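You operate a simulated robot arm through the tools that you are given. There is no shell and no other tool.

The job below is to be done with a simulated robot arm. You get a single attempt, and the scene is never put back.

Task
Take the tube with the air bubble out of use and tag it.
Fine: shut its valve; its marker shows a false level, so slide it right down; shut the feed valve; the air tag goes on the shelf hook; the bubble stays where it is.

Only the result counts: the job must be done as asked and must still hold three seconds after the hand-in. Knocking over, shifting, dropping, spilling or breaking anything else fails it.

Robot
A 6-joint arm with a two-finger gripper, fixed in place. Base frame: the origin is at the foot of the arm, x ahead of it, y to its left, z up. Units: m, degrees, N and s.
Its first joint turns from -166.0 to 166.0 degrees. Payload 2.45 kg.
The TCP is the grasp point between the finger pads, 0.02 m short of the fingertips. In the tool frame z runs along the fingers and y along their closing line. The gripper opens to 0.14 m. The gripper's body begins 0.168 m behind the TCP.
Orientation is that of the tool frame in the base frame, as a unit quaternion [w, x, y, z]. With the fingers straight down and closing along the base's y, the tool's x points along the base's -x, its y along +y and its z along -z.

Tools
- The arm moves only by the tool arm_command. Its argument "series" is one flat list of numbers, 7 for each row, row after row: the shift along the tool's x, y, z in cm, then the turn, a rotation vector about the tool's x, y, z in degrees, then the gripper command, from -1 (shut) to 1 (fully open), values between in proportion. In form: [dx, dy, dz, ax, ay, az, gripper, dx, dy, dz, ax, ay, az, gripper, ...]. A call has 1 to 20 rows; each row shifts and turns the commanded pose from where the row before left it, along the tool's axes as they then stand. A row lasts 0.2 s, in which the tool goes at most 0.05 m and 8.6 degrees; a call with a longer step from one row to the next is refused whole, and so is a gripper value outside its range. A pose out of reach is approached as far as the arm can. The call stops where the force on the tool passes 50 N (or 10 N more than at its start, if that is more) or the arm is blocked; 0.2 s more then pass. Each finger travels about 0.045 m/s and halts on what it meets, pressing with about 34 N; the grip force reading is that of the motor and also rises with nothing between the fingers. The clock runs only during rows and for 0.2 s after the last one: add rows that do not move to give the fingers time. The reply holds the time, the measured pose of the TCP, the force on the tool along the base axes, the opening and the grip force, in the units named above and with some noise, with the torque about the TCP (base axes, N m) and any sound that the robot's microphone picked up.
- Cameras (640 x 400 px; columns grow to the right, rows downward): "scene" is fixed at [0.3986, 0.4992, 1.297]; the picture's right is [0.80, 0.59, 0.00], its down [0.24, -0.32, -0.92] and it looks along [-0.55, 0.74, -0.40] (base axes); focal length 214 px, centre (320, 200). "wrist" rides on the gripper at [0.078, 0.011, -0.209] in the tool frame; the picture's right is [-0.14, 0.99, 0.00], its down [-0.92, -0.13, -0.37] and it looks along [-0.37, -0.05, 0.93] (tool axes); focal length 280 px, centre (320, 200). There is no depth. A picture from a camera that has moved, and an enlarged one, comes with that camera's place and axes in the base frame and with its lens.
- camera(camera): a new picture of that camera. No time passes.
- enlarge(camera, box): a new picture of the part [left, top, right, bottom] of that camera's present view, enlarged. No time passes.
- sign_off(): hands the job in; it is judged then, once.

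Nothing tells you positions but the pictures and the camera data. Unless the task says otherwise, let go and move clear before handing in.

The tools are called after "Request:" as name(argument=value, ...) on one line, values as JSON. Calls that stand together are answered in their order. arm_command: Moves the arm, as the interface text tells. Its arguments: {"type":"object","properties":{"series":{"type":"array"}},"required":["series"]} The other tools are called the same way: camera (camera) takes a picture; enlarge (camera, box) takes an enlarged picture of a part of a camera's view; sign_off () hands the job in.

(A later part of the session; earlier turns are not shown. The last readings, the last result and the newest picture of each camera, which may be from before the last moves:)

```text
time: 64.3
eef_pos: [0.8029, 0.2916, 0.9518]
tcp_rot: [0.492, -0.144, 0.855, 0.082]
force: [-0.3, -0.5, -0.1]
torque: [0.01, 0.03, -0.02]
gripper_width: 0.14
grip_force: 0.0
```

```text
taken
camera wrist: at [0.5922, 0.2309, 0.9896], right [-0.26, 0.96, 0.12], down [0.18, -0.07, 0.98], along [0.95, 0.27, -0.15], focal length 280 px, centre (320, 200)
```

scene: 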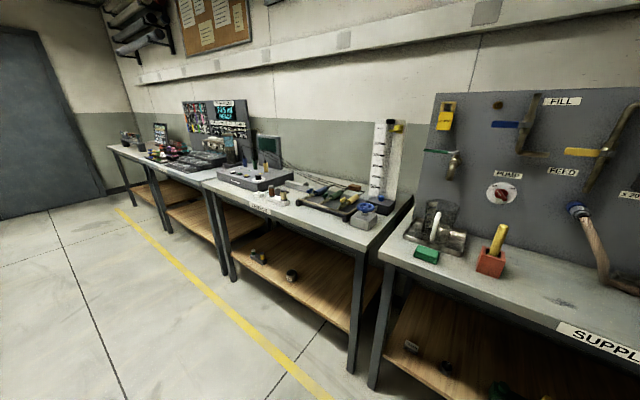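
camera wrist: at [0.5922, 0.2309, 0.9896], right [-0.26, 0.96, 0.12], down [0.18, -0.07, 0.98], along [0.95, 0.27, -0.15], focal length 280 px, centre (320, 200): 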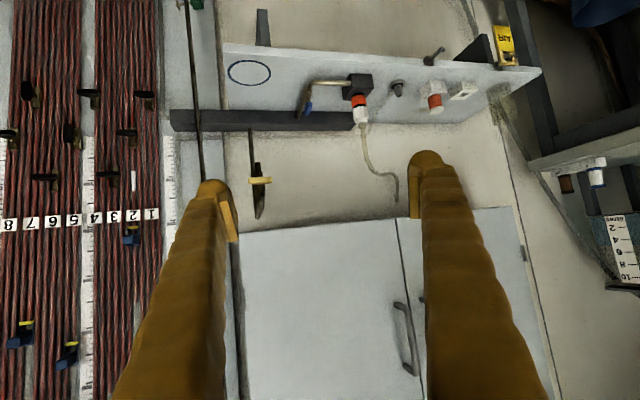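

I'm facing the shelf squarely now. Zooming in on the blue valve, and checking the tube valves from this angle.

Request:
enlarge(camera="wrist", box=[280, 60, 380, 140])

Request:
enlarge(camera="wrist", box=[220, 100, 320, 230])

Request:
enlarge(camera="wrist", box=[0, 60, 180, 260])

Request:
enlarge(camera="wrist", box=[380, 10, 560, 120])

```text
5.00 times, centred on (330, 100) of wrist
camera zoom: at [0.5922, 0.2309, 0.9896], right [-0.26, 0.96, 0.12], down [0.18, -0.07, 0.98], along [0.95, 0.27, -0.15], focal length 1402 px, centre (270, 700)
```

zoom: 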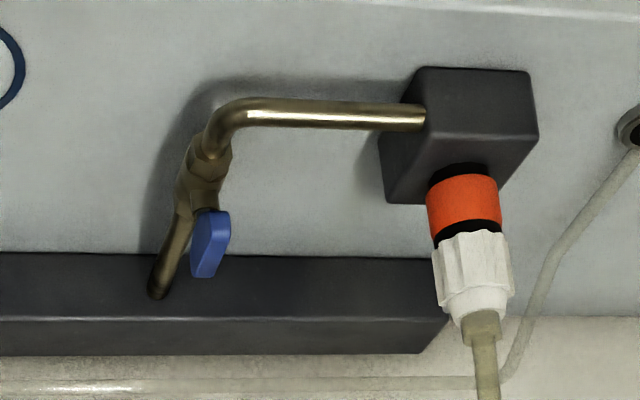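

```text
3.08 times, centred on (270, 165) of wrist
camera zoom: at [0.5922, 0.2309, 0.9896], right [-0.26, 0.96, 0.12], down [0.18, -0.07, 0.98], along [0.95, 0.27, -0.15], focal length 863 px, centre (474, 308)
```

zoom: 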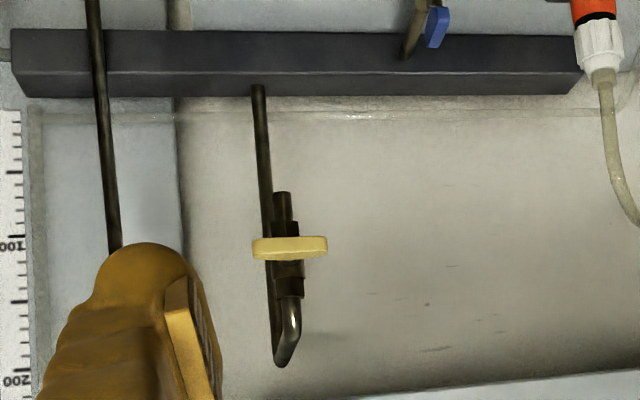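

```text
2.00 times, centred on (90, 160) of wrist
camera zoom: at [0.5922, 0.2309, 0.9896], right [-0.26, 0.96, 0.12], down [0.18, -0.07, 0.98], along [0.95, 0.27, -0.15], focal length 561 px, centre (780, 280)
```

zoom: 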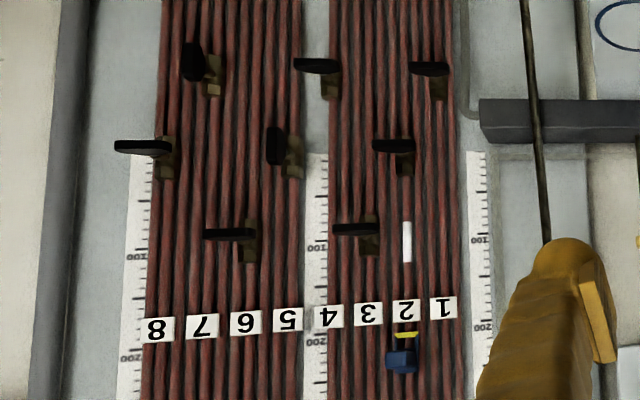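

```text
3.56 times, centred on (470, 65) of wrist
camera zoom: at [0.5922, 0.2309, 0.9896], right [-0.26, 0.96, 0.12], down [0.18, -0.07, 0.98], along [0.95, 0.27, -0.15], focal length 997 px, centre (-213, 680)
```

zoom: 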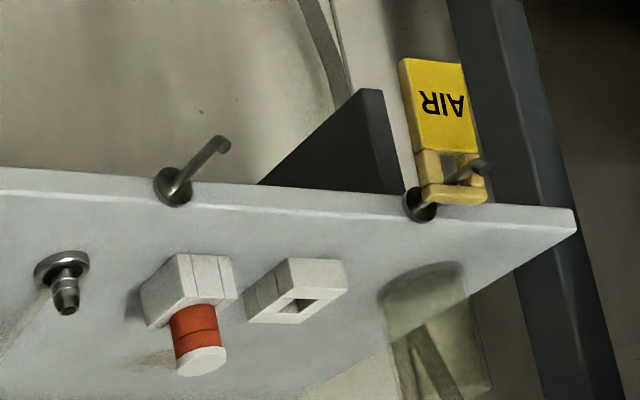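

Triangulating puts the blue lever's pivot at about (1.104, 0.38), with the lever pointing toward the manifold to about (1.14, 0.382, 0.72), in line and so open. Before choosing how to turn it, I'll move in closer with a steeper pitch.

Request:
arm_command(series=[0.32, 0, 4.5, 0, 0, 0, 0.5, 0.32, 0, 4.5, 0, 0, 0, 0, 0.32, 0, 4.5, 0, 0, 0, -0.4, 0.32, 0, 4.5, 0, 0, 0, -0.4, 0, 0, 0, 0, 7.5, 0, -0.4, 0, 0, 0, 0, 7.5, 0, -0.4, 0, 0, 0, 0, 0, 0, -0.4])

Request:
camera(camera="wrist")

Request:
enlarge(camera="wrist", box=[250, 80, 410, 200])

```text
time: 65.9
eef_pos: [0.9455, 0.34, 0.8499]
tcp_rot: [0.375, -0.152, 0.912, 0.062]
force: [-0.3, -0.2, -0.3]
torque: [-0.04, -0.01, -0.03]
gripper_width: 0.0418
grip_force: 0.1
```

```text
taken
camera wrist: at [0.7513, 0.2843, 0.9433], right [-0.23, 0.97, 0.1], down [0.41, 0.01, 0.91], along [0.88, 0.25, -0.4], focal length 280 px, centre (320, 200)
```

wrist: 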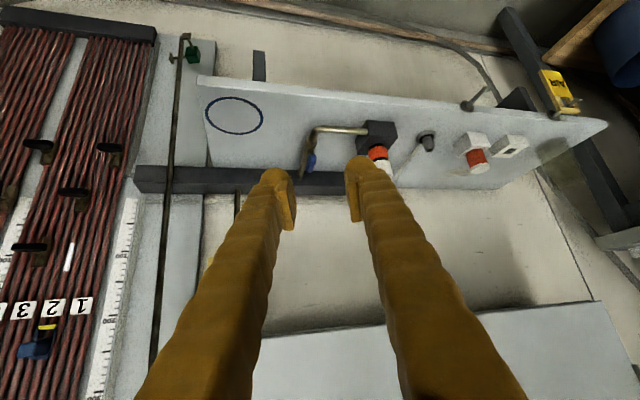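

```text
3.33 times, centred on (330, 140) of wrist
camera zoom: at [0.7513, 0.2843, 0.9433], right [-0.23, 0.97, 0.1], down [0.41, 0.01, 0.91], along [0.88, 0.25, -0.4], focal length 935 px, centre (287, 400)
```

zoom: 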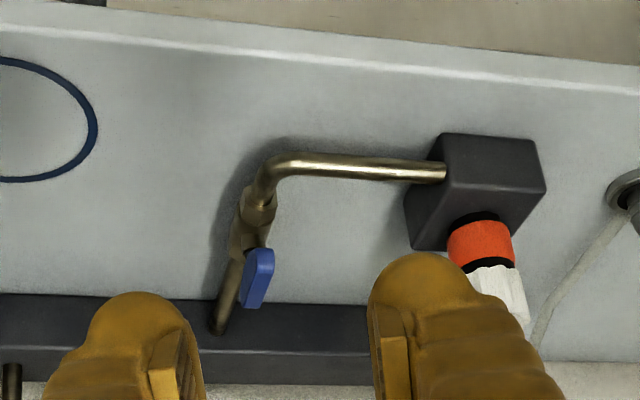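

Request:
enlarge(camera="wrist", box=[285, 110, 355, 185])

```text
5.33 times, centred on (320, 148) of wrist
camera zoom: at [0.7513, 0.2843, 0.9433], right [-0.23, 0.97, 0.1], down [0.41, 0.01, 0.91], along [0.88, 0.25, -0.4], focal length 1495 px, centre (320, 480)
```

zoom: 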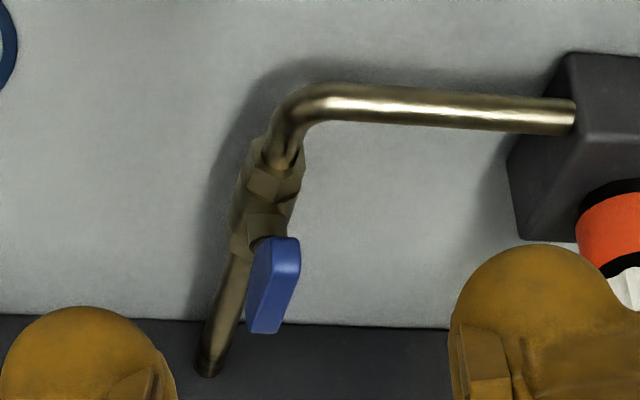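

The blue handle is a one-sided lever about 35 mm long. To keep the gripper body clear of the yellow spout valve, I'll come in at a shallow pitch of about 17°, and open to about 4 cm to straddle the lever.

Request:
arm_command(series=[0, 0, 0, 0, -7, 0, -0.4, 0, 0, 0, 0, -7, 0, -0.4, 0, 0, 0, 0, -7, 0, -0.4, 0, 0, 0, 0, -7, 0, -0.4, 2.0, -0.64, 3.78, 0, 0, 0, -0.4, 2.0, -0.64, 3.78, 0, 0, 0, -0.4, 2.0, -0.64, 3.78, 0, 0, 0, -0.4, 0, 0, 0, 0, 0, 0, -0.4])

Request:
camera(camera="wrist")

Request:
enlarge(camera="wrist", box=[230, 100, 410, 260])

```text
time: 67.7
eef_pos: [1.0365, 0.3496, 0.7613]
tcp_rot: [0.585, -0.133, 0.794, 0.097]
force: [0.0, -0.4, -0.2]
torque: [-0.02, 0.01, -0.01]
gripper_width: 0.0423
grip_force: 0.1
```

```text
taken
camera wrist: at [0.8235, 0.2876, 0.7492], right [-0.28, 0.95, 0.13], down [-0.03, -0.15, 0.99], along [0.96, 0.28, 0.07], focal length 280 px, centre (320, 200)
```

wrist: 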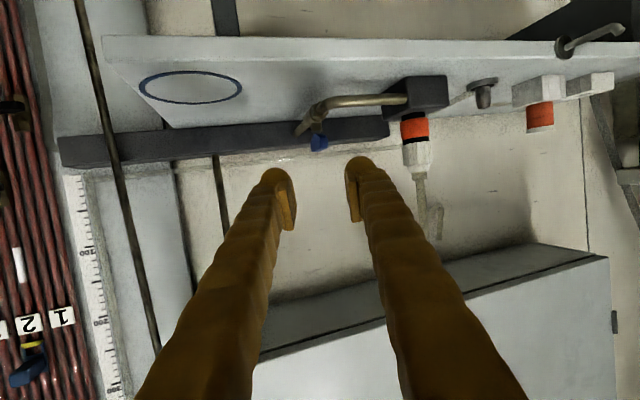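

```text
2.50 times, centred on (320, 180) of wrist
camera zoom: at [0.8235, 0.2876, 0.7492], right [-0.28, 0.95, 0.13], down [-0.03, -0.15, 0.99], along [0.96, 0.28, 0.07], focal length 701 px, centre (320, 250)
```

zoom: 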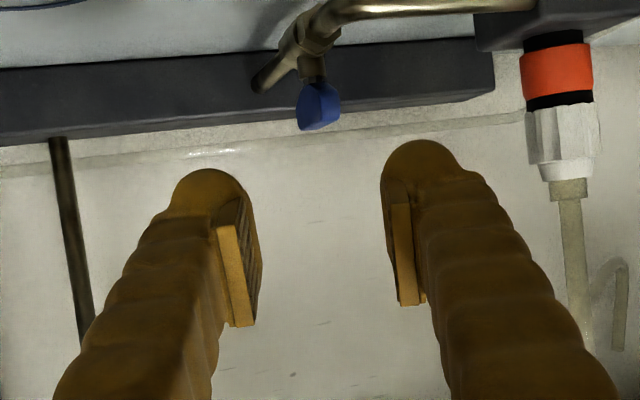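

Request:
enlarge(camera="wrist", box=[290, 90, 350, 160])

```text
5.71 times, centred on (320, 125) of wrist
camera zoom: at [0.8235, 0.2876, 0.7492], right [-0.28, 0.95, 0.13], down [-0.03, -0.15, 0.99], along [0.96, 0.28, 0.07], focal length 1602 px, centre (320, 629)
```

zoom: 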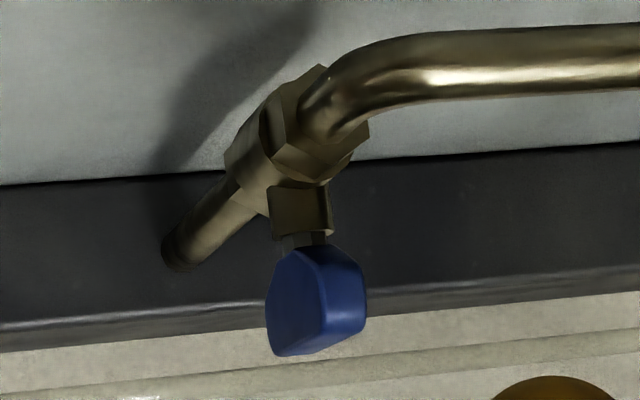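

From this angle the blue handle is clearly a T-handle on a vertical stem. It is centred near (1.1225, 0.381), about 38 mm long, at z≈0.705–0.72. I'll close the fingers and bring the tip in beside its near end on the left, so I can push that end right and forward to turn it crosswise.

Request:
arm_command(series=[0, 0, 0, 0, 0, 0, -1, 0, 0, 0, 0, 0, 0, -1, 0, 0, 0, 0, 0, 0, -1, 1.08, 3.52, 1.99, 0, 0, 0, -1, -0.06, -0.03, 2.57, 0, 0, 0, -1, -0.06, -0.03, 2.57, 0, 0, 0, -1, 0, 0, 0, 0, 0, 0, -1])

Request:
camera(camera="wrist")

Request:
enlarge(camera="wrist", box=[250, 100, 390, 220])

```text
time: 69.5
eef_pos: [1.087, 0.4092, 0.73]
tcp_rot: [0.586, -0.135, 0.793, 0.099]
force: [-10.7, 3.4, 4.9]
torque: [-0.06, 0.09, -0.23]
gripper_width: 0.0001
grip_force: 29.5
stopped in row 7: the force on the tool passed its limit at 52 N (the readings are from after the stop); the commanded pose is now the measured one
```

```text
taken
camera wrist: at [0.873, 0.3459, 0.7182], right [-0.29, 0.95, 0.13], down [-0.03, -0.15, 0.99], along [0.96, 0.28, 0.07], focal length 280 px, centre (320, 200)
```

wrist: 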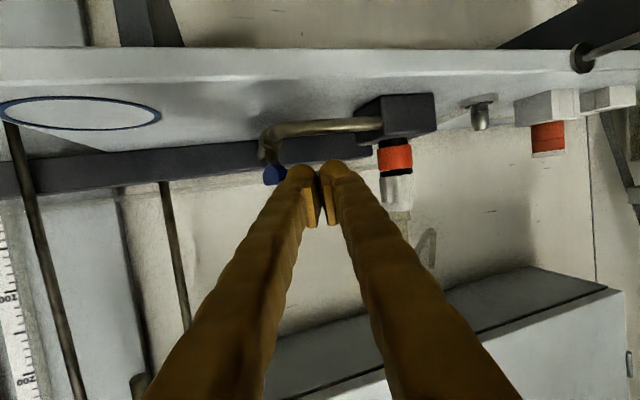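

```text
3.33 times, centred on (320, 160) of wrist
camera zoom: at [0.873, 0.3459, 0.7182], right [-0.29, 0.95, 0.13], down [-0.03, -0.15, 0.99], along [0.96, 0.28, 0.07], focal length 935 px, centre (320, 333)
```

zoom: 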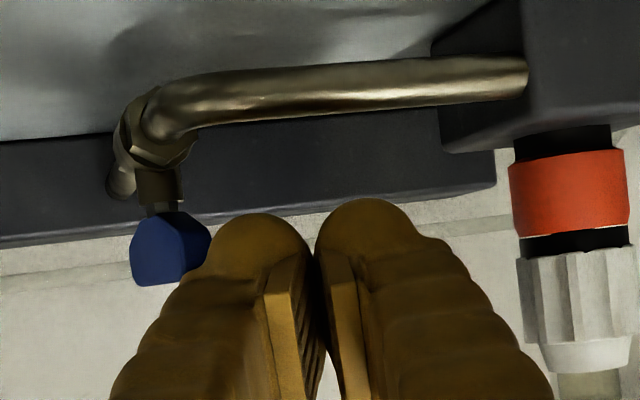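

The finger touched the T-handle's near end, so the fingers are a bit thicker than I assumed. I'll nudge right in small steps and see whether the handle swings.

Request:
arm_command(series=[0, -0.3, -0.1, 0, 0, 0, -1, 0, -0.3, 0, 0, 0, 0, -1])

Request:
enlarge(camera="wrist", box=[250, 100, 390, 220])

```text
time: 70.1
eef_pos: [1.086, 0.4055, 0.7317]
tcp_rot: [0.585, -0.135, 0.794, 0.098]
force: [-15.1, 2.8, 7.0]
torque: [-0.11, 0.07, -0.29]
gripper_width: 0.0
grip_force: 29.6
stopped in row 2: the force on the tool passed its limit at 55 N (the readings are from after the stop); the commanded pose is now the measured one
```

```text
3.33 times, centred on (320, 160) of wrist
camera zoom: at [0.8722, 0.3422, 0.7184], right [-0.29, 0.95, 0.13], down [-0.03, -0.14, 0.99], along [0.96, 0.28, 0.07], focal length 935 px, centre (320, 333)
```

zoom: 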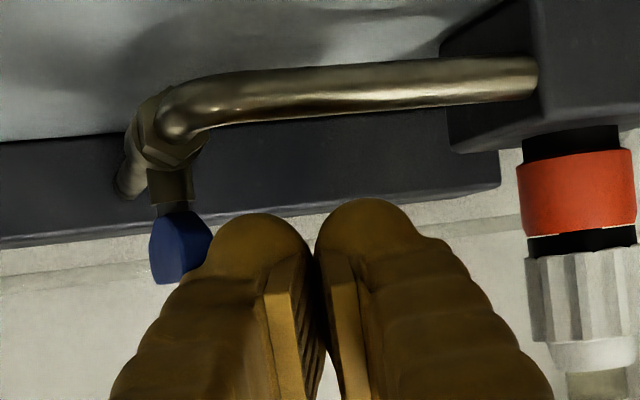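

The contact is on the front corner of the near end, so I need to start further left. I'll back off 1 cm, shift left, advance again, and then push right.

Request:
arm_command(series=[0, 0.3, -1.0, 0, 0, 0, -1, 0, 0.7, 0, 0, 0, 0, -1, 0, 0, 1.2, 0, 0, 0, -1, 0.1, -0.5, -0.15, 0, 0, 0, -1, 0.1, -0.45, -0.15, 0, 0, 0, -1])

Request:
enlarge(camera="wrist", box=[250, 100, 390, 220])

```text
time: 71.3
eef_pos: [1.0841, 0.4041, 0.7282]
tcp_rot: [0.585, -0.136, 0.794, 0.099]
force: [0.6, -0.9, 1.0]
torque: [0.02, -0.03, 0.02]
gripper_width: 0.0001
grip_force: 29.2
```

```text
3.33 times, centred on (320, 160) of wrist
camera zoom: at [0.8706, 0.3417, 0.7161], right [-0.29, 0.95, 0.13], down [-0.03, -0.14, 0.99], along [0.96, 0.28, 0.07], focal length 935 px, centre (320, 333)
```

zoom: 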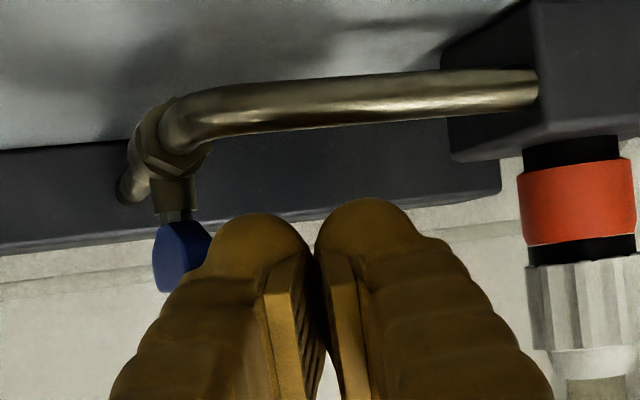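

Request:
arm_command(series=[0.03, -0.6, -0.1, 0, 0, 0, -1, 0, 0, 0, 0, 0, 0, -1])

Request:
enlarge(camera="wrist", box=[250, 100, 390, 220])

```text
time: 71.9
eef_pos: [1.0852, 0.401, 0.7285]
tcp_rot: [0.584, -0.136, 0.794, 0.099]
force: [-16.2, 9.0, 0.4]
torque: [0.06, 0.19, -0.24]
gripper_width: 0.0
grip_force: 29.5
```

```text
3.33 times, centred on (320, 160) of wrist
camera zoom: at [0.8714, 0.3371, 0.7168], right [-0.29, 0.95, 0.13], down [-0.03, -0.14, 0.99], along [0.96, 0.28, 0.07], focal length 935 px, centre (320, 333)
```

zoom: 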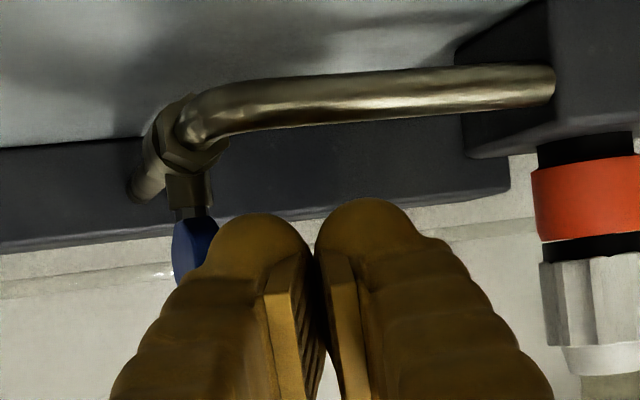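

The rounded fingertip is pressing on the corner and only pushing along the handle. I'll move left and about 1.5 cm deeper so the flat side of the finger bears on it, then push right.

Request:
arm_command(series=[0, 0.5, -0.3, 0, 0, 0, -1, 0, 0.7, 0.2, 0, 0, 0, -1, -0.25, 0, 0.8, 0, 0, 0, -1, -0.2, 0, 0.8, 0, 0, 0, -1, 0.05, -0.5, -0.15, 0, 0, 0, -1])

Request:
enlarge(camera="wrist", box=[250, 100, 390, 220])

```text
time: 73.1
eef_pos: [1.0968, 0.4105, 0.7278]
tcp_rot: [0.585, -0.136, 0.794, 0.099]
force: [-0.2, 0.1, -0.4]
torque: [-0.01, -0.03, 0.01]
gripper_width: 0.0
grip_force: 29.1
```

```text
3.33 times, centred on (320, 160) of wrist
camera zoom: at [0.8838, 0.3477, 0.7161], right [-0.29, 0.95, 0.13], down [-0.03, -0.14, 0.99], along [0.96, 0.28, 0.07], focal length 935 px, centre (320, 333)
```

zoom: 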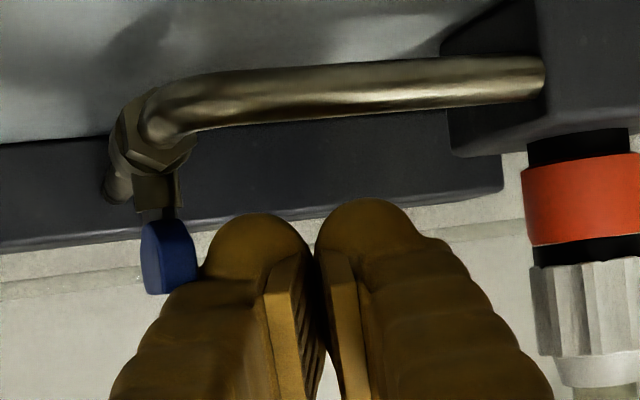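

Request:
arm_command(series=[0.05, -0.4, -0.13, 0, 0, 0, -1, 0.05, -0.4, -0.13, 0, 0, 0, -1])

Request:
enlarge(camera="wrist", box=[250, 100, 390, 220])

```text
time: 73.6
eef_pos: [1.0963, 0.41, 0.7294]
tcp_rot: [0.585, -0.14, 0.793, 0.101]
force: [-1.7, 4.9, 0.3]
torque: [0.09, 0.03, -0.02]
gripper_width: 0.0001
grip_force: 28.7
stopped in row 2: the force on the tool passed its limit at 58 N (the readings are from after the stop); the commanded pose is now the measured one
```

```text
3.33 times, centred on (320, 160) of wrist
camera zoom: at [0.8829, 0.345, 0.7162], right [-0.3, 0.95, 0.13], down [-0.03, -0.14, 0.99], along [0.95, 0.29, 0.07], focal length 935 px, centre (320, 333)
```

zoom: 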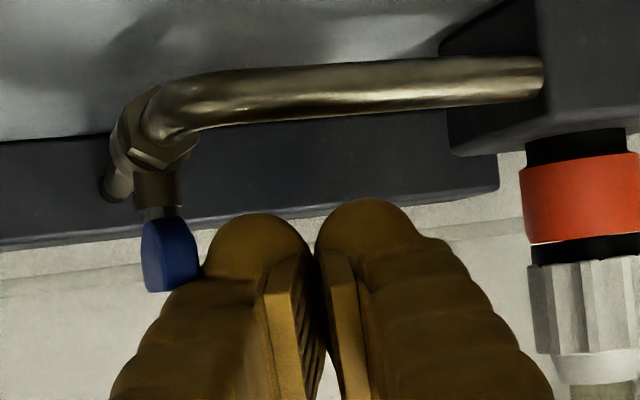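

Pushing right is blocked at 58 N, so the valve doesn't turn that way. I'll retreat and come in from the right side of the handle to push its near end left instead.

Request:
arm_command(series=[0, 0.3, -2.0, 0, 0, 0, -1, 0, 0, -2.0, 0, 0, 0, -1, 0.26, -3.75, -0.8, 0, 0, 0, -1, 0.26, -3.75, -0.8, 0, 0, 0, -1, 0.03, -0.02, 2.0, 0, 0, 0, -1, 0.03, -0.02, 2.0, 0, 0, 0, -1, 0, 0, 0, 0, 0, 0, -1])

Request:
enlarge(camera="wrist", box=[250, 100, 430, 220])

```text
time: 75.2
eef_pos: [1.1061, 0.3344, 0.7303]
tcp_rot: [0.585, -0.139, 0.793, 0.1]
force: [0.6, 0.8, -0.2]
torque: [0.0, 0.03, 0.01]
gripper_width: 0.0
grip_force: 29.9
```

```text
3.33 times, centred on (340, 160) of wrist
camera zoom: at [0.8927, 0.2697, 0.7176], right [-0.3, 0.95, 0.13], down [-0.03, -0.14, 0.99], along [0.95, 0.29, 0.07], focal length 935 px, centre (253, 333)
```

zoom: 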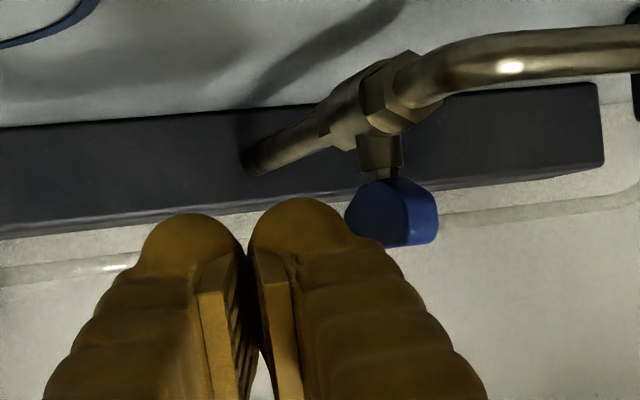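

Request:
arm_command(series=[-0.05, 0.47, 0.1, 0, 0, 0, -1, -0.05, 0.47, 0.1, 0, 0, 0, -1])

Request:
enlarge(camera="wrist", box=[250, 100, 430, 220])

```text
time: 75.8
eef_pos: [1.1028, 0.3457, 0.7292]
tcp_rot: [0.585, -0.14, 0.793, 0.101]
force: [-0.5, 0.1, 0.0]
torque: [0.01, -0.01, 0.02]
gripper_width: 0.0
grip_force: 29.0
```

```text
3.33 times, centred on (340, 160) of wrist
camera zoom: at [0.8905, 0.28, 0.7167], right [-0.3, 0.95, 0.13], down [-0.03, -0.14, 0.99], along [0.95, 0.29, 0.07], focal length 935 px, centre (253, 333)
```

zoom: 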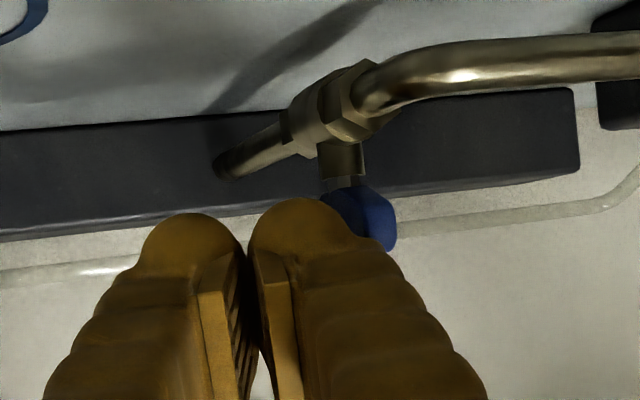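

Request:
arm_command(series=[-0.05, 0.47, 0.15, 0, 0, 0, -1, -0.05, 0.47, 0.15, 0, 0, 0, -1])

Request:
enlarge(camera="wrist", box=[250, 100, 430, 220])

```text
time: 76.4
eef_pos: [1.103, 0.3546, 0.7297]
tcp_rot: [0.585, -0.139, 0.793, 0.1]
force: [-0.2, -0.7, 0.0]
torque: [0.03, 0.0, 0.01]
gripper_width: 0.0001
grip_force: 29.4
```

```text
3.33 times, centred on (340, 160) of wrist
camera zoom: at [0.8895, 0.2896, 0.7163], right [-0.3, 0.95, 0.13], down [-0.03, -0.14, 0.99], along [0.95, 0.29, 0.07], focal length 935 px, centre (253, 333)
```

zoom: 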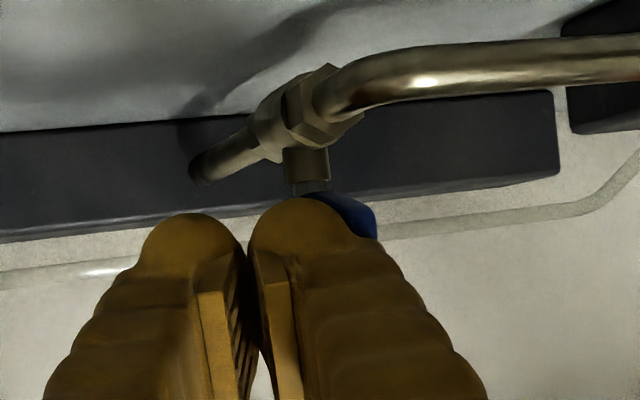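

The handle's near end seems to be swinging left with little resistance. Continuing left and slightly forward.

Request:
arm_command(series=[-0.07, 0.45, 0.25, 0, 0, 0, -1, -0.07, 0.4, 0.3, 0, 0, 0, -1])

Request:
enlarge(camera="wrist", box=[250, 100, 430, 220])

```text
time: 77.1
eef_pos: [1.1033, 0.3608, 0.7281]
tcp_rot: [0.585, -0.137, 0.793, 0.1]
force: [-13.7, -6.9, 7.5]
torque: [0.17, 0.09, 0.18]
gripper_width: 0.0002
grip_force: 29.3
stopped in row 2: the force on the tool passed its limit at 60 N (the readings are from after the stop); the commanded pose is now the measured one
```

```text
3.33 times, centred on (340, 160) of wrist
camera zoom: at [0.8905, 0.2969, 0.7159], right [-0.29, 0.95, 0.13], down [-0.03, -0.14, 0.99], along [0.96, 0.29, 0.07], focal length 935 px, centre (253, 333)
```

zoom: 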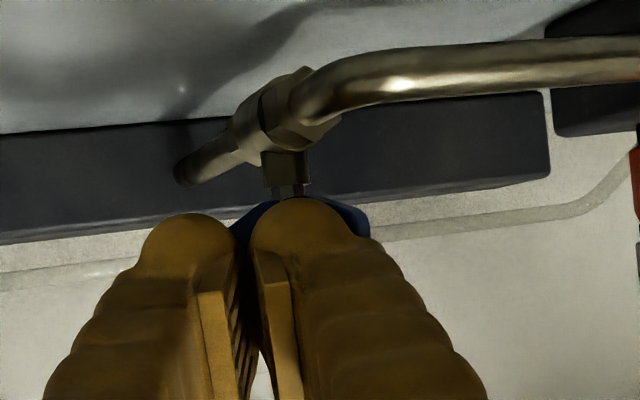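

The handle has swung most of the way and now lies almost flush across the fingertips. I'll back off and check its angle.

Request:
arm_command(series=[0, 0, -2.0, 0, 0, 0, -1, 0, 0, -3.0, 0, 0, 0, -1, 0, -2, -1.0, 0, 0, 0, -1, 0, 0, 0, 0, 0, 0, -1])

Request:
enlarge(camera="wrist", box=[270, 90, 410, 210])

```text
time: 78.1
eef_pos: [1.057, 0.3222, 0.7436]
tcp_rot: [0.584, -0.138, 0.793, 0.1]
force: [0.5, 0.7, 0.3]
torque: [-0.02, 0.01, 0.04]
gripper_width: 0.0
grip_force: 29.7
```

```text
3.33 times, centred on (340, 150) of wrist
camera zoom: at [0.8433, 0.2564, 0.7321], right [-0.29, 0.95, 0.13], down [-0.03, -0.14, 0.99], along [0.96, 0.29, 0.07], focal length 935 px, centre (253, 367)
```

zoom: 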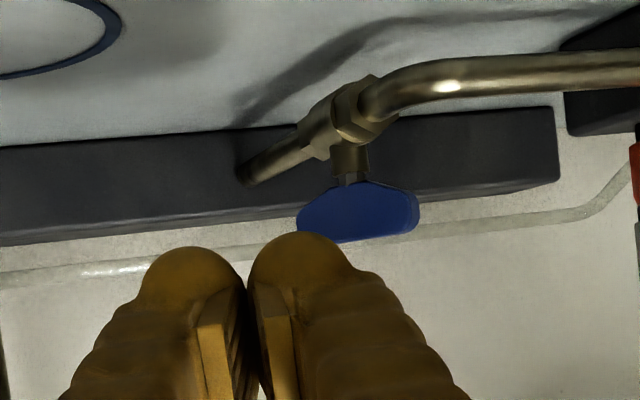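

The handle is now roughly broadside, about 70° turned. To finish, I'll come in slightly left and press forward on its left half until it reaches its stop.

Request:
arm_command(series=[-0.15, 3.54, 1.4, 0, 0, 0, -1, -0.15, 3.54, 1.4, 0, 0, 0, -1, 0.11, -0.34, 2.0, 0, 0, 0, -1, 0, 0, 0.5, 0, 0, 0, -1])

Request:
enlarge(camera="wrist", box=[240, 90, 400, 220])

```text
time: 79.1
eef_pos: [1.0837, 0.4039, 0.7298]
tcp_rot: [0.584, -0.138, 0.793, 0.1]
force: [0.6, -0.4, 0.4]
torque: [0.02, 0.0, -0.01]
gripper_width: 0.0001
grip_force: 29.2
```

```text
3.08 times, centred on (320, 155) of wrist
camera zoom: at [0.8699, 0.3393, 0.7184], right [-0.29, 0.95, 0.13], down [-0.03, -0.14, 0.99], along [0.96, 0.29, 0.07], focal length 863 px, centre (320, 338)
```

zoom: 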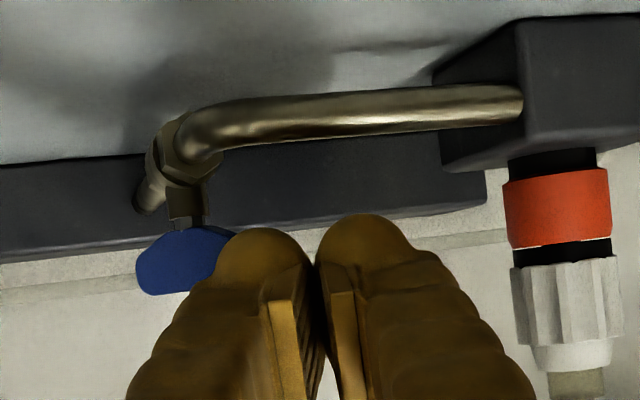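

Request:
arm_command(series=[-0.12, -0.1, 0.4, 0, 0, 0, -1, -0.12, -0.1, 0.4, 0, 0, 0, -1, -0.12, -0.1, 0.4, 0, 0, 0, -1])

Request:
enlarge(camera="wrist", box=[240, 90, 400, 220])

```text
time: 79.9
eef_pos: [1.0913, 0.4105, 0.7324]
tcp_rot: [0.584, -0.141, 0.793, 0.102]
force: [-4.2, 5.4, -0.1]
torque: [0.05, 0.06, 0.03]
gripper_width: 0.0002
grip_force: 29.1
stopped in row 3: the force on the tool passed its limit at 54 N (the readings are from after the stop); the commanded pose is now the measured one
```

```text
3.08 times, centred on (320, 155) of wrist
camera zoom: at [0.8794, 0.3446, 0.7191], right [-0.3, 0.95, 0.13], down [-0.03, -0.14, 0.99], along [0.95, 0.29, 0.07], focal length 863 px, centre (320, 338)
```

zoom: 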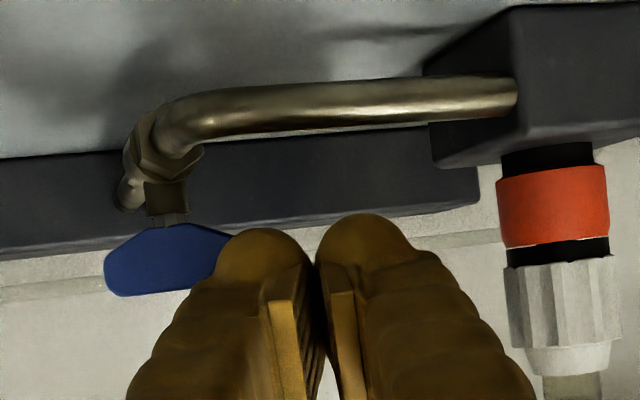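

It resisted at 54 N, so the handle may be at its stop already. I'll retreat and look from above to measure the angle.

Request:
arm_command(series=[0, 0.3, -3.0, 0, 0, 0, -1, 0, 0, -4.0, 0, 0, 0, -1, -2.0, -2.5, -3.0, 0, 0, 0, -0.4, -4.0, -2, -2, 0, 0, 0, -0.4, -3.0, 0, -2, 0, 7, 0, -0.4, 0, 0, 0, 0, 7, 0, -0.4, 0, 0, 0, 0, 7, 0, -0.4, 0, 0, 0, 0, 7, 0, -0.4, 0, 0, 0, 0, 0, 0, -0.4])

Request:
camera(camera="wrist")

Request:
enlarge(camera="wrist", box=[290, 100, 380, 190])

```text
time: 81.9
eef_pos: [1.0039, 0.3343, 0.858]
tcp_rot: [0.374, -0.161, 0.911, 0.065]
force: [1.0, 0.5, -0.2]
torque: [-0.02, 0.01, 0.0]
gripper_width: 0.0421
grip_force: 0.1
```

```text
taken
camera wrist: at [0.8109, 0.2756, 0.9527], right [-0.25, 0.96, 0.09], down [0.42, 0.02, 0.91], along [0.88, 0.26, -0.41], focal length 280 px, centre (320, 200)
```

wrist: 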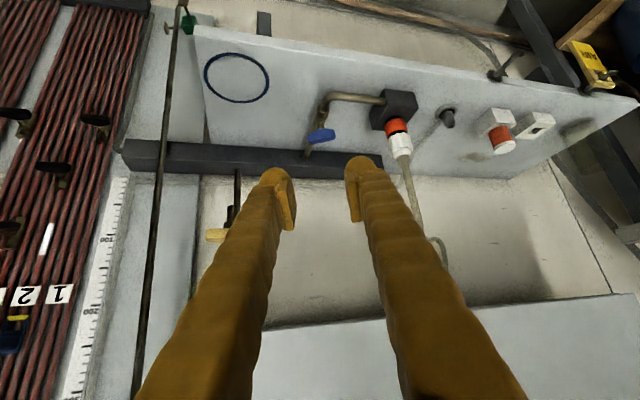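

```text
4.44 times, centred on (335, 145) of wrist
camera zoom: at [0.8109, 0.2756, 0.9527], right [-0.25, 0.96, 0.09], down [0.42, 0.02, 0.91], along [0.88, 0.26, -0.41], focal length 1246 px, centre (253, 444)
```

zoom: 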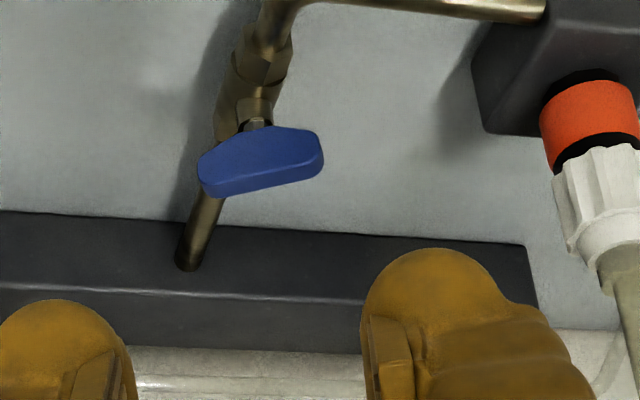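

From above, the handle stands about 65° turned with roughly 25° to go. My fingertip had slid off its end. I'll come back with the tip on the face of the left half, a bit nearer the pivot, and push along the tool direction.

Request:
arm_command(series=[0, 0, 0, 0, -7, 0, -1, 0, 0, 0, 0, -7, 0, -1, 0, 0, 0, 0, -7, 0, -1, 0, 0, 0, 0, -7, 0, -1, 3.1, 1.07, 3.05, 0, 0, 0, -1, 3.1, 1.07, 3.05, 0, 0, 0, -1, 3.1, 1.07, 3.05, 0, 0, 0, -1, 0.18, 0, 3.0, 0, 0, 0, -1, 0, 0, 0, 0, 0, 0, -1])

Request:
enlarge(camera="wrist", box=[240, 90, 400, 220])

```text
time: 83.9
eef_pos: [1.0801, 0.3947, 0.734]
tcp_rot: [0.584, -0.141, 0.793, 0.101]
force: [0.3, -0.1, 0.0]
torque: [-0.03, 0.0, 0.02]
gripper_width: 0.0
grip_force: 29.3
```

```text
3.08 times, centred on (320, 155) of wrist
camera zoom: at [0.8683, 0.3287, 0.7214], right [-0.3, 0.95, 0.13], down [-0.03, -0.14, 0.99], along [0.95, 0.29, 0.07], focal length 863 px, centre (320, 338)
```

zoom: 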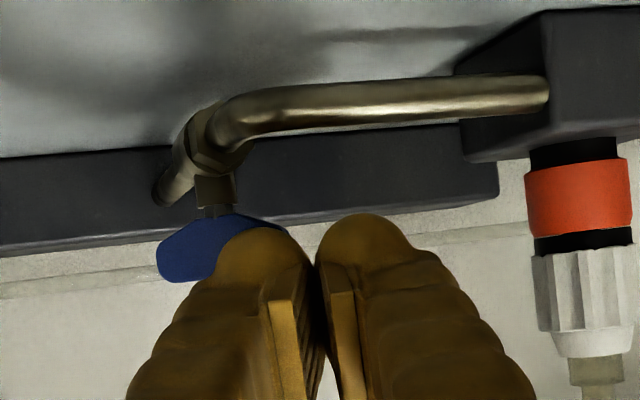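

Request:
arm_command(series=[-0.1, 0, 0.4, 0, 0, 0, -1, -0.1, 0, 0.4, 0, 0, 0, -1, 0, 0, 0, 0, 0, 0, -1])

Request:
enlarge(camera="wrist", box=[240, 90, 400, 220])

```text
time: 84.7
eef_pos: [1.0852, 0.3967, 0.732]
tcp_rot: [0.584, -0.14, 0.794, 0.101]
force: [-0.7, 0.7, 0.0]
torque: [-0.03, -0.01, 0.02]
gripper_width: 0.0001
grip_force: 29.2
```

```text
3.08 times, centred on (320, 155) of wrist
camera zoom: at [0.8733, 0.3309, 0.7208], right [-0.3, 0.95, 0.13], down [-0.03, -0.14, 0.99], along [0.95, 0.29, 0.07], focal length 863 px, centre (320, 338)
```

zoom: 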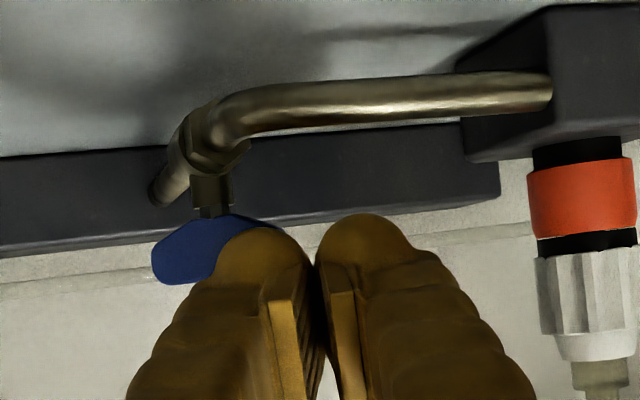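

Request:
arm_command(series=[-0.1, 0, 0.35, 0, 0, 0, -1, -0.1, 0, 0.35, 0, 0, 0, -1, 0, 0, 0, 0, 0, 0, -1])

Request:
enlarge(camera="wrist", box=[240, 90, 400, 220])

```text
time: 85.5
eef_pos: [1.093, 0.3996, 0.7328]
tcp_rot: [0.584, -0.139, 0.793, 0.1]
force: [-0.6, 0.0, 0.2]
torque: [0.04, 0.02, -0.02]
gripper_width: 0.0
grip_force: 29.4
```

```text
3.08 times, centred on (320, 155) of wrist
camera zoom: at [0.8799, 0.3335, 0.7204], right [-0.3, 0.95, 0.13], down [-0.03, -0.14, 0.99], along [0.95, 0.29, 0.07], focal length 863 px, centre (320, 338)
```

zoom: 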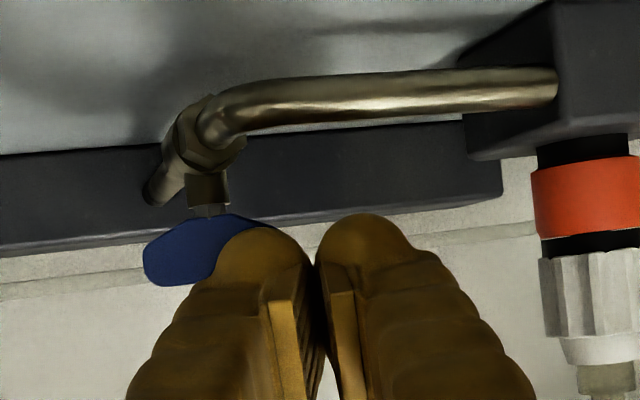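

The handle is rotating further without resistance. A little more until I feel the stop.

Request:
arm_command(series=[-0.1, 0, 0.35, 0, 0, 0, -1, 0, 0, 0, 0, 0, 0, -1])

Request:
arm_command(series=[-0.1, 0, 0.3, 0, 0, 0, -1, 0, 0, 0, 0, 0, 0, -1])

Request:
enlarge(camera="wrist", box=[240, 90, 400, 220])

```text
time: 86.1
eef_pos: [1.0962, 0.3991, 0.7313]
tcp_rot: [0.584, -0.14, 0.793, 0.101]
force: [-1.1, 0.4, 0.7]
torque: [0.0, 0.03, 0.01]
gripper_width: 0.0
grip_force: 29.6
```

```text
time: 86.6
eef_pos: [1.0969, 0.3997, 0.7326]
tcp_rot: [0.584, -0.14, 0.794, 0.101]
force: [-16.1, -6.5, 8.0]
torque: [-0.14, 0.07, -0.21]
gripper_width: 0.0
grip_force: 29.6
stopped in row 2: the force on the tool passed its limit at 55 N (the readings are from after the stop); the commanded pose is now the measured one
```

```text
3.08 times, centred on (320, 155) of wrist
camera zoom: at [0.8842, 0.3347, 0.7201], right [-0.3, 0.95, 0.13], down [-0.03, -0.14, 0.99], along [0.95, 0.29, 0.07], focal length 863 px, centre (320, 338)
```

zoom: 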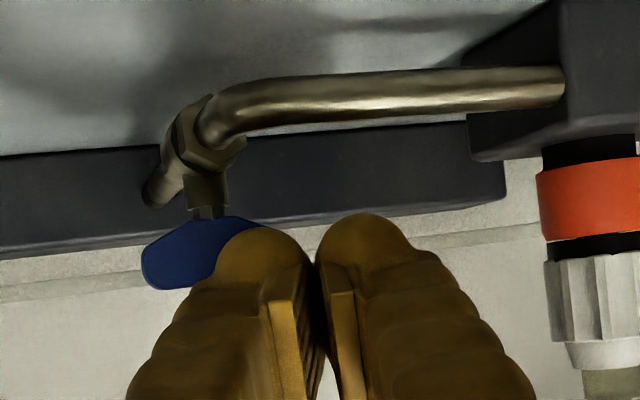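

It hit a firm stop at 55 N. Retreating to check from above.

Request:
arm_command(series=[0, 0, -3.0, 0, 0, 0, -1, 0, 0, -4.0, 0, 0, 0, -1, -2.0, -2.5, -3.0, 0, 0, 0, -0.4, -4.0, -1, -2, 0, 0, 0, -0.4, -3.0, 0, -2, 0, 7, 0, -0.4, 0, 0, 0, 0, 7, 0, -0.4, 0, 0, 0, 0, 7, 0, -0.4, 0, 0, 0, 0, 7, 0, -0.4, 0, 0, 0, 0, 0, 0, -0.4])

Request:
camera(camera="wrist")

Request:
enlarge(camera="wrist", box=[280, 100, 370, 190])

```text
time: 88.6
eef_pos: [1.0101, 0.331, 0.8606]
tcp_rot: [0.373, -0.161, 0.911, 0.064]
force: [-0.2, 0.5, -0.4]
torque: [-0.02, -0.01, 0.0]
gripper_width: 0.042
grip_force: 0.0
```

```text
taken
camera wrist: at [0.8159, 0.2734, 0.9549], right [-0.24, 0.97, 0.09], down [0.42, 0.02, 0.91], along [0.88, 0.26, -0.41], focal length 280 px, centre (320, 200)
```

wrist: 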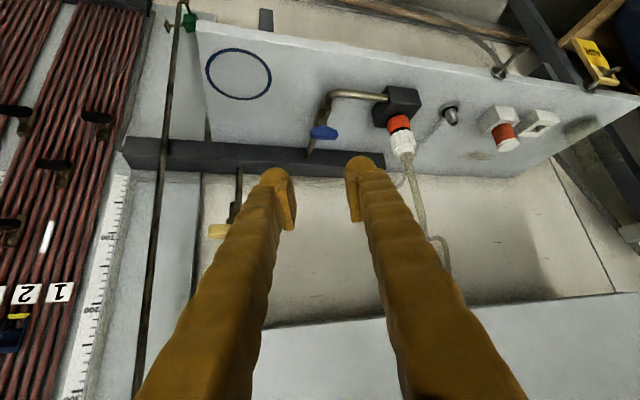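

```text
4.44 times, centred on (325, 145) of wrist
camera zoom: at [0.8159, 0.2734, 0.9549], right [-0.24, 0.97, 0.09], down [0.42, 0.02, 0.91], along [0.88, 0.26, -0.41], focal length 1246 px, centre (298, 444)
```

zoom: 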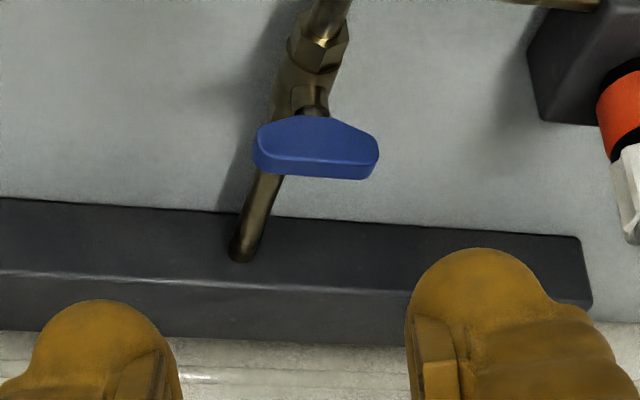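

The blue handle is now square across its pipe, so the feed is shut. Next is the AIR tag: I'll retract and swing left toward the shelf's tag hooks.

Request:
arm_command(series=[0, 0, -4.9, 0, 0, 0, 0, 0, 0, -4.9, 0, 0, 0, 0.4, 0, 0, -4.9, 0, 0, 0, 1, 0, 0, -4.9, 0, 0, 0, 1, -0.13, 4.66, 0.11, -2.04, 0, -2.06, 1, -0.13, 4.66, 0.11, -2.04, 0, -2.06, 1, -0.13, 4.66, 0.11, -2.04, 0, -2.06, 1, -0.13, 4.66, 0.11, -2.04, 0, -2.06, 1, -0.13, 4.66, 0.11, -2.04, 0, -2.06, 1, -0.13, 4.66, 0.11, -2.04, 0, -2.06, 1, 0, 0, 0, 0, 0, 0, 1])

Request:
camera(camera="wrist")

Request:
enlarge(camera="wrist", box=[300, 40, 460, 160])

```text
time: 91.0
eef_pos: [0.764, 0.5382, 0.9968]
tcp_rot: [0.36, -0.296, 0.877, 0.12]
force: [-0.7, -0.3, 0.1]
torque: [-0.02, 0.03, -0.03]
gripper_width: 0.1398
grip_force: 0.0
```

```text
taken
camera wrist: at [0.5963, 0.4241, 1.092], right [-0.52, 0.85, 0.09], down [0.39, 0.14, 0.91], along [0.76, 0.51, -0.41], focal length 280 px, centre (320, 200)
```

wrist: 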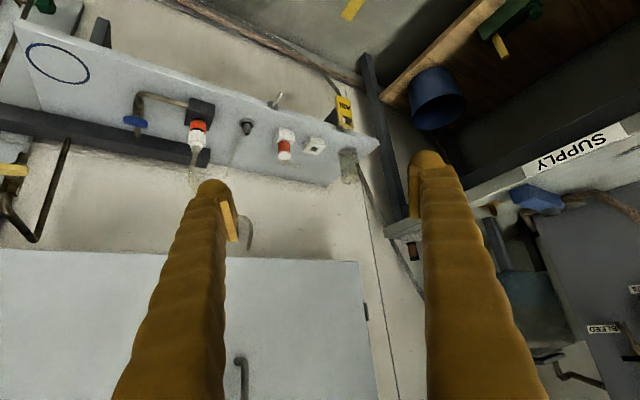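

```text
3.33 times, centred on (380, 100) of wrist
camera zoom: at [0.5963, 0.4241, 1.092], right [-0.52, 0.85, 0.09], down [0.39, 0.14, 0.91], along [0.76, 0.51, -0.41], focal length 935 px, centre (120, 533)
```

zoom: 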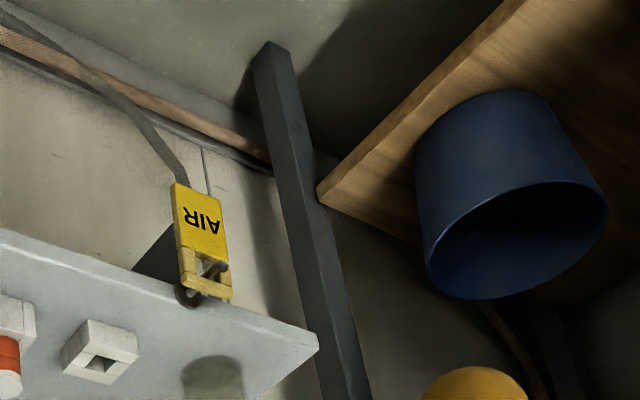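

Request:
enlarge(camera="wrist", box=[325, 85, 375, 135])

Request:
enlarge(camera="wrist", box=[250, 75, 300, 125])

```text
8.00 times, centred on (350, 110) of wrist
camera zoom: at [0.5963, 0.4241, 1.092], right [-0.52, 0.85, 0.09], down [0.39, 0.14, 0.91], along [0.76, 0.51, -0.41], focal length 2243 px, centre (80, 920)
```

zoom: 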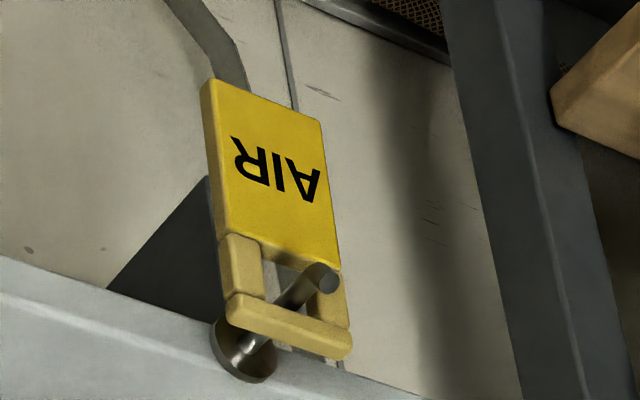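

```text
8.00 times, centred on (275, 100) of wrist
camera zoom: at [0.5963, 0.4241, 1.092], right [-0.52, 0.85, 0.09], down [0.39, 0.14, 0.91], along [0.76, 0.51, -0.41], focal length 2243 px, centre (680, 1000)
```

zoom: 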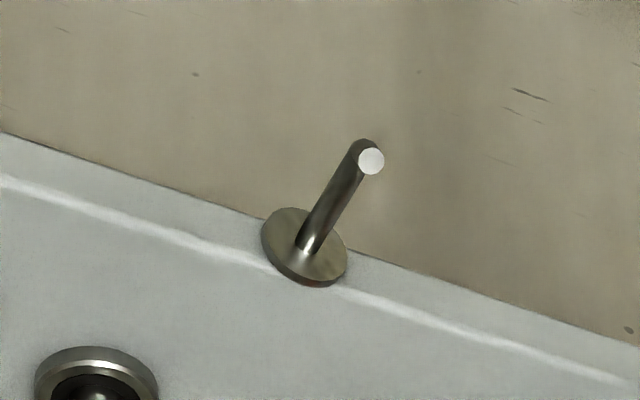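

The tag is about 44 mm wide and 100 mm tall. It hangs in a plane near x≈1.01, y≈0.80, on an L-pin like the empty one at (1.03→0.99, 0.621, z≈0.654). I'll move closer, keeping the tool radial, to see the hook tips from the side and test the reach.

Request:
arm_command(series=[0, 0, 0, 0, -7.75, 0, 0.3, 0, 0, 0, 0, -7.75, 0, 0.3, 2.38, 0.76, 4.11, 0, 0, 0, 0.3, 2.38, 0.76, 4.11, 0, 0, 0, 0.3, 2.38, 0.76, 4.11, 0, 0, 0, 0.3, 2.38, 0.76, 4.11, 0, 0, 0, 0.3, 2.38, 0.76, 4.11, 0, 0, 0, 0.3, 2.38, 0.76, 4.11, 0, 0, 0, 0.3, 0, 0, 0, 0, 0, 0, 0.3])

Request:
camera(camera="wrist")

```text
time: 93.0
eef_pos: [0.766, 0.6401, 0.7178]
tcp_rot: [0.355, -0.304, 0.872, 0.145]
force: [0.0, 0.5, -0.5]
torque: [0.0, 0.01, 0.01]
gripper_width: 0.0911
grip_force: 0.1
out of reach, approached as far as the arm can: row 1, 2
```

```text
taken
camera wrist: at [0.6052, 0.516, 0.8096], right [-0.55, 0.82, 0.13], down [0.4, 0.12, 0.91], along [0.73, 0.55, -0.4], focal length 280 px, centre (320, 200)
```

wrist: 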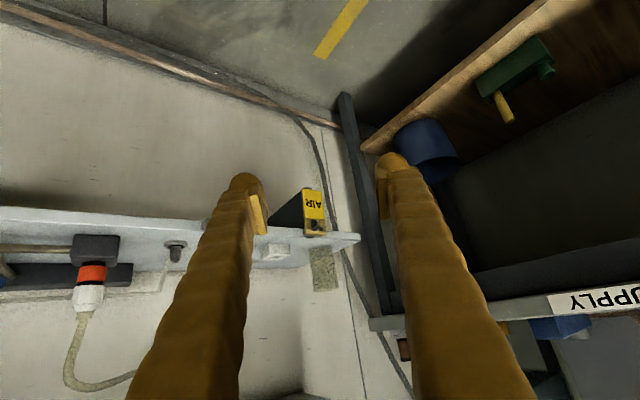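

The pitch change was refused, most likely because the tool is about 1.5° off the radial plane near the wrist singularity. I'll true up the yaw and roll first and then try pitching level.

Request:
arm_command(series=[0, 0, 0, 1.1, -0.06, -1.9, 0.3, 0, 0, 0, 0, 0, 0, 0.3])

Request:
arm_command(series=[0, 0, 0, 0, -5, 0, 0.3, 0, 0, 0, 0, -5, 0, 0.3, 0, 0, 0, 0, -5, 0, 0.3, 0, 0, 0, 0, -5, 0, 0.3, 0, 0, 0, 0, 0, 0, 0.3])

```text
time: 93.6
eef_pos: [0.7672, 0.6375, 0.7169]
tcp_rot: [0.361, -0.316, 0.868, 0.131]
force: [0.3, -0.1, -0.4]
torque: [0.02, -0.02, 0.02]
gripper_width: 0.0907
grip_force: 0.1
```

```text
time: 94.8
eef_pos: [0.7676, 0.6381, 0.7172]
tcp_rot: [0.506, -0.288, 0.792, 0.184]
force: [0.2, 1.4, 0.5]
torque: [0.03, -0.01, 0.0]
gripper_width: 0.0909
grip_force: 0.0
```

Pitching works once radial. Now I'll test yawing right toward the tag's face direction, in free space.

Request:
arm_command(series=[0, 0, 0, 4.54, 0, 2.1, 0.3, 0, 0, 0, 4.54, 0, 2.1, 0.3, 0, 0, 0, 4.54, 0, 2.1, 0.3, 0, 0, 0, 4.54, 0, 2.1, 0.3, 0, 0, 0, 0, 0, 0, 0.3])

Request:
camera(camera="wrist")

```text
time: 96.0
eef_pos: [0.766, 0.6377, 0.7171]
tcp_rot: [0.53, -0.146, 0.83, 0.092]
force: [0.6, -0.4, 0.5]
torque: [0.05, 0.01, -0.01]
gripper_width: 0.0912
grip_force: 0.0
```

```text
taken
camera wrist: at [0.5547, 0.5709, 0.734], right [-0.28, 0.95, 0.12], down [0.09, -0.1, 0.99], along [0.95, 0.29, -0.06], focal length 280 px, centre (320, 200)
```

wrist: 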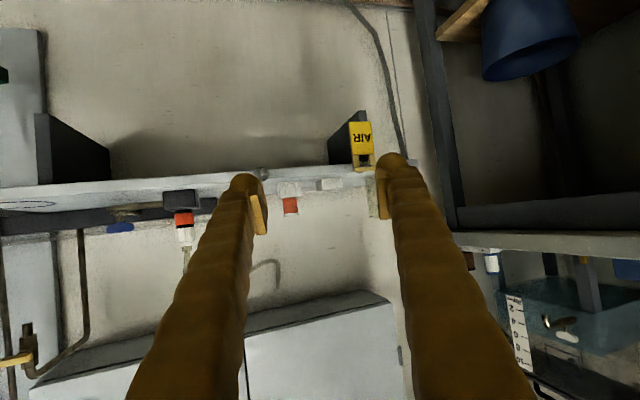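

Yawing works at this pitch. I'll go another 10° right so the jaws line up better with the tag's sides.

Request:
arm_command(series=[0, 0, 0, 4.54, 0, 2.1, 0.3, 0, 0, 0, 4.54, 0, 2.1, 0.3, 0, 0, 0, 0, 0, 0, 0.3])

Request:
enlarge(camera="wrist", box=[230, 90, 470, 240])

```text
time: 96.8
eef_pos: [0.7667, 0.6364, 0.7167]
tcp_rot: [0.536, -0.073, 0.84, 0.046]
force: [0.0, 0.2, 0.2]
torque: [0.01, 0.0, -0.02]
gripper_width: 0.0909
grip_force: 0.1
```

```text
2.67 times, centred on (350, 165) of wrist
camera zoom: at [0.5464, 0.6088, 0.7333], right [-0.11, 0.99, 0.12], down [0.07, -0.12, 0.99], along [0.99, 0.12, -0.06], focal length 748 px, centre (240, 293)
```

zoom: 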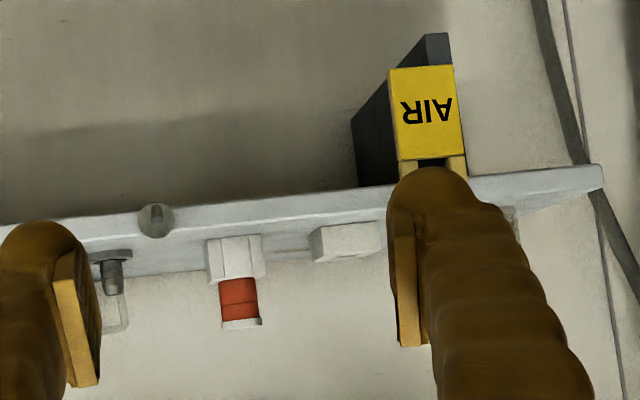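

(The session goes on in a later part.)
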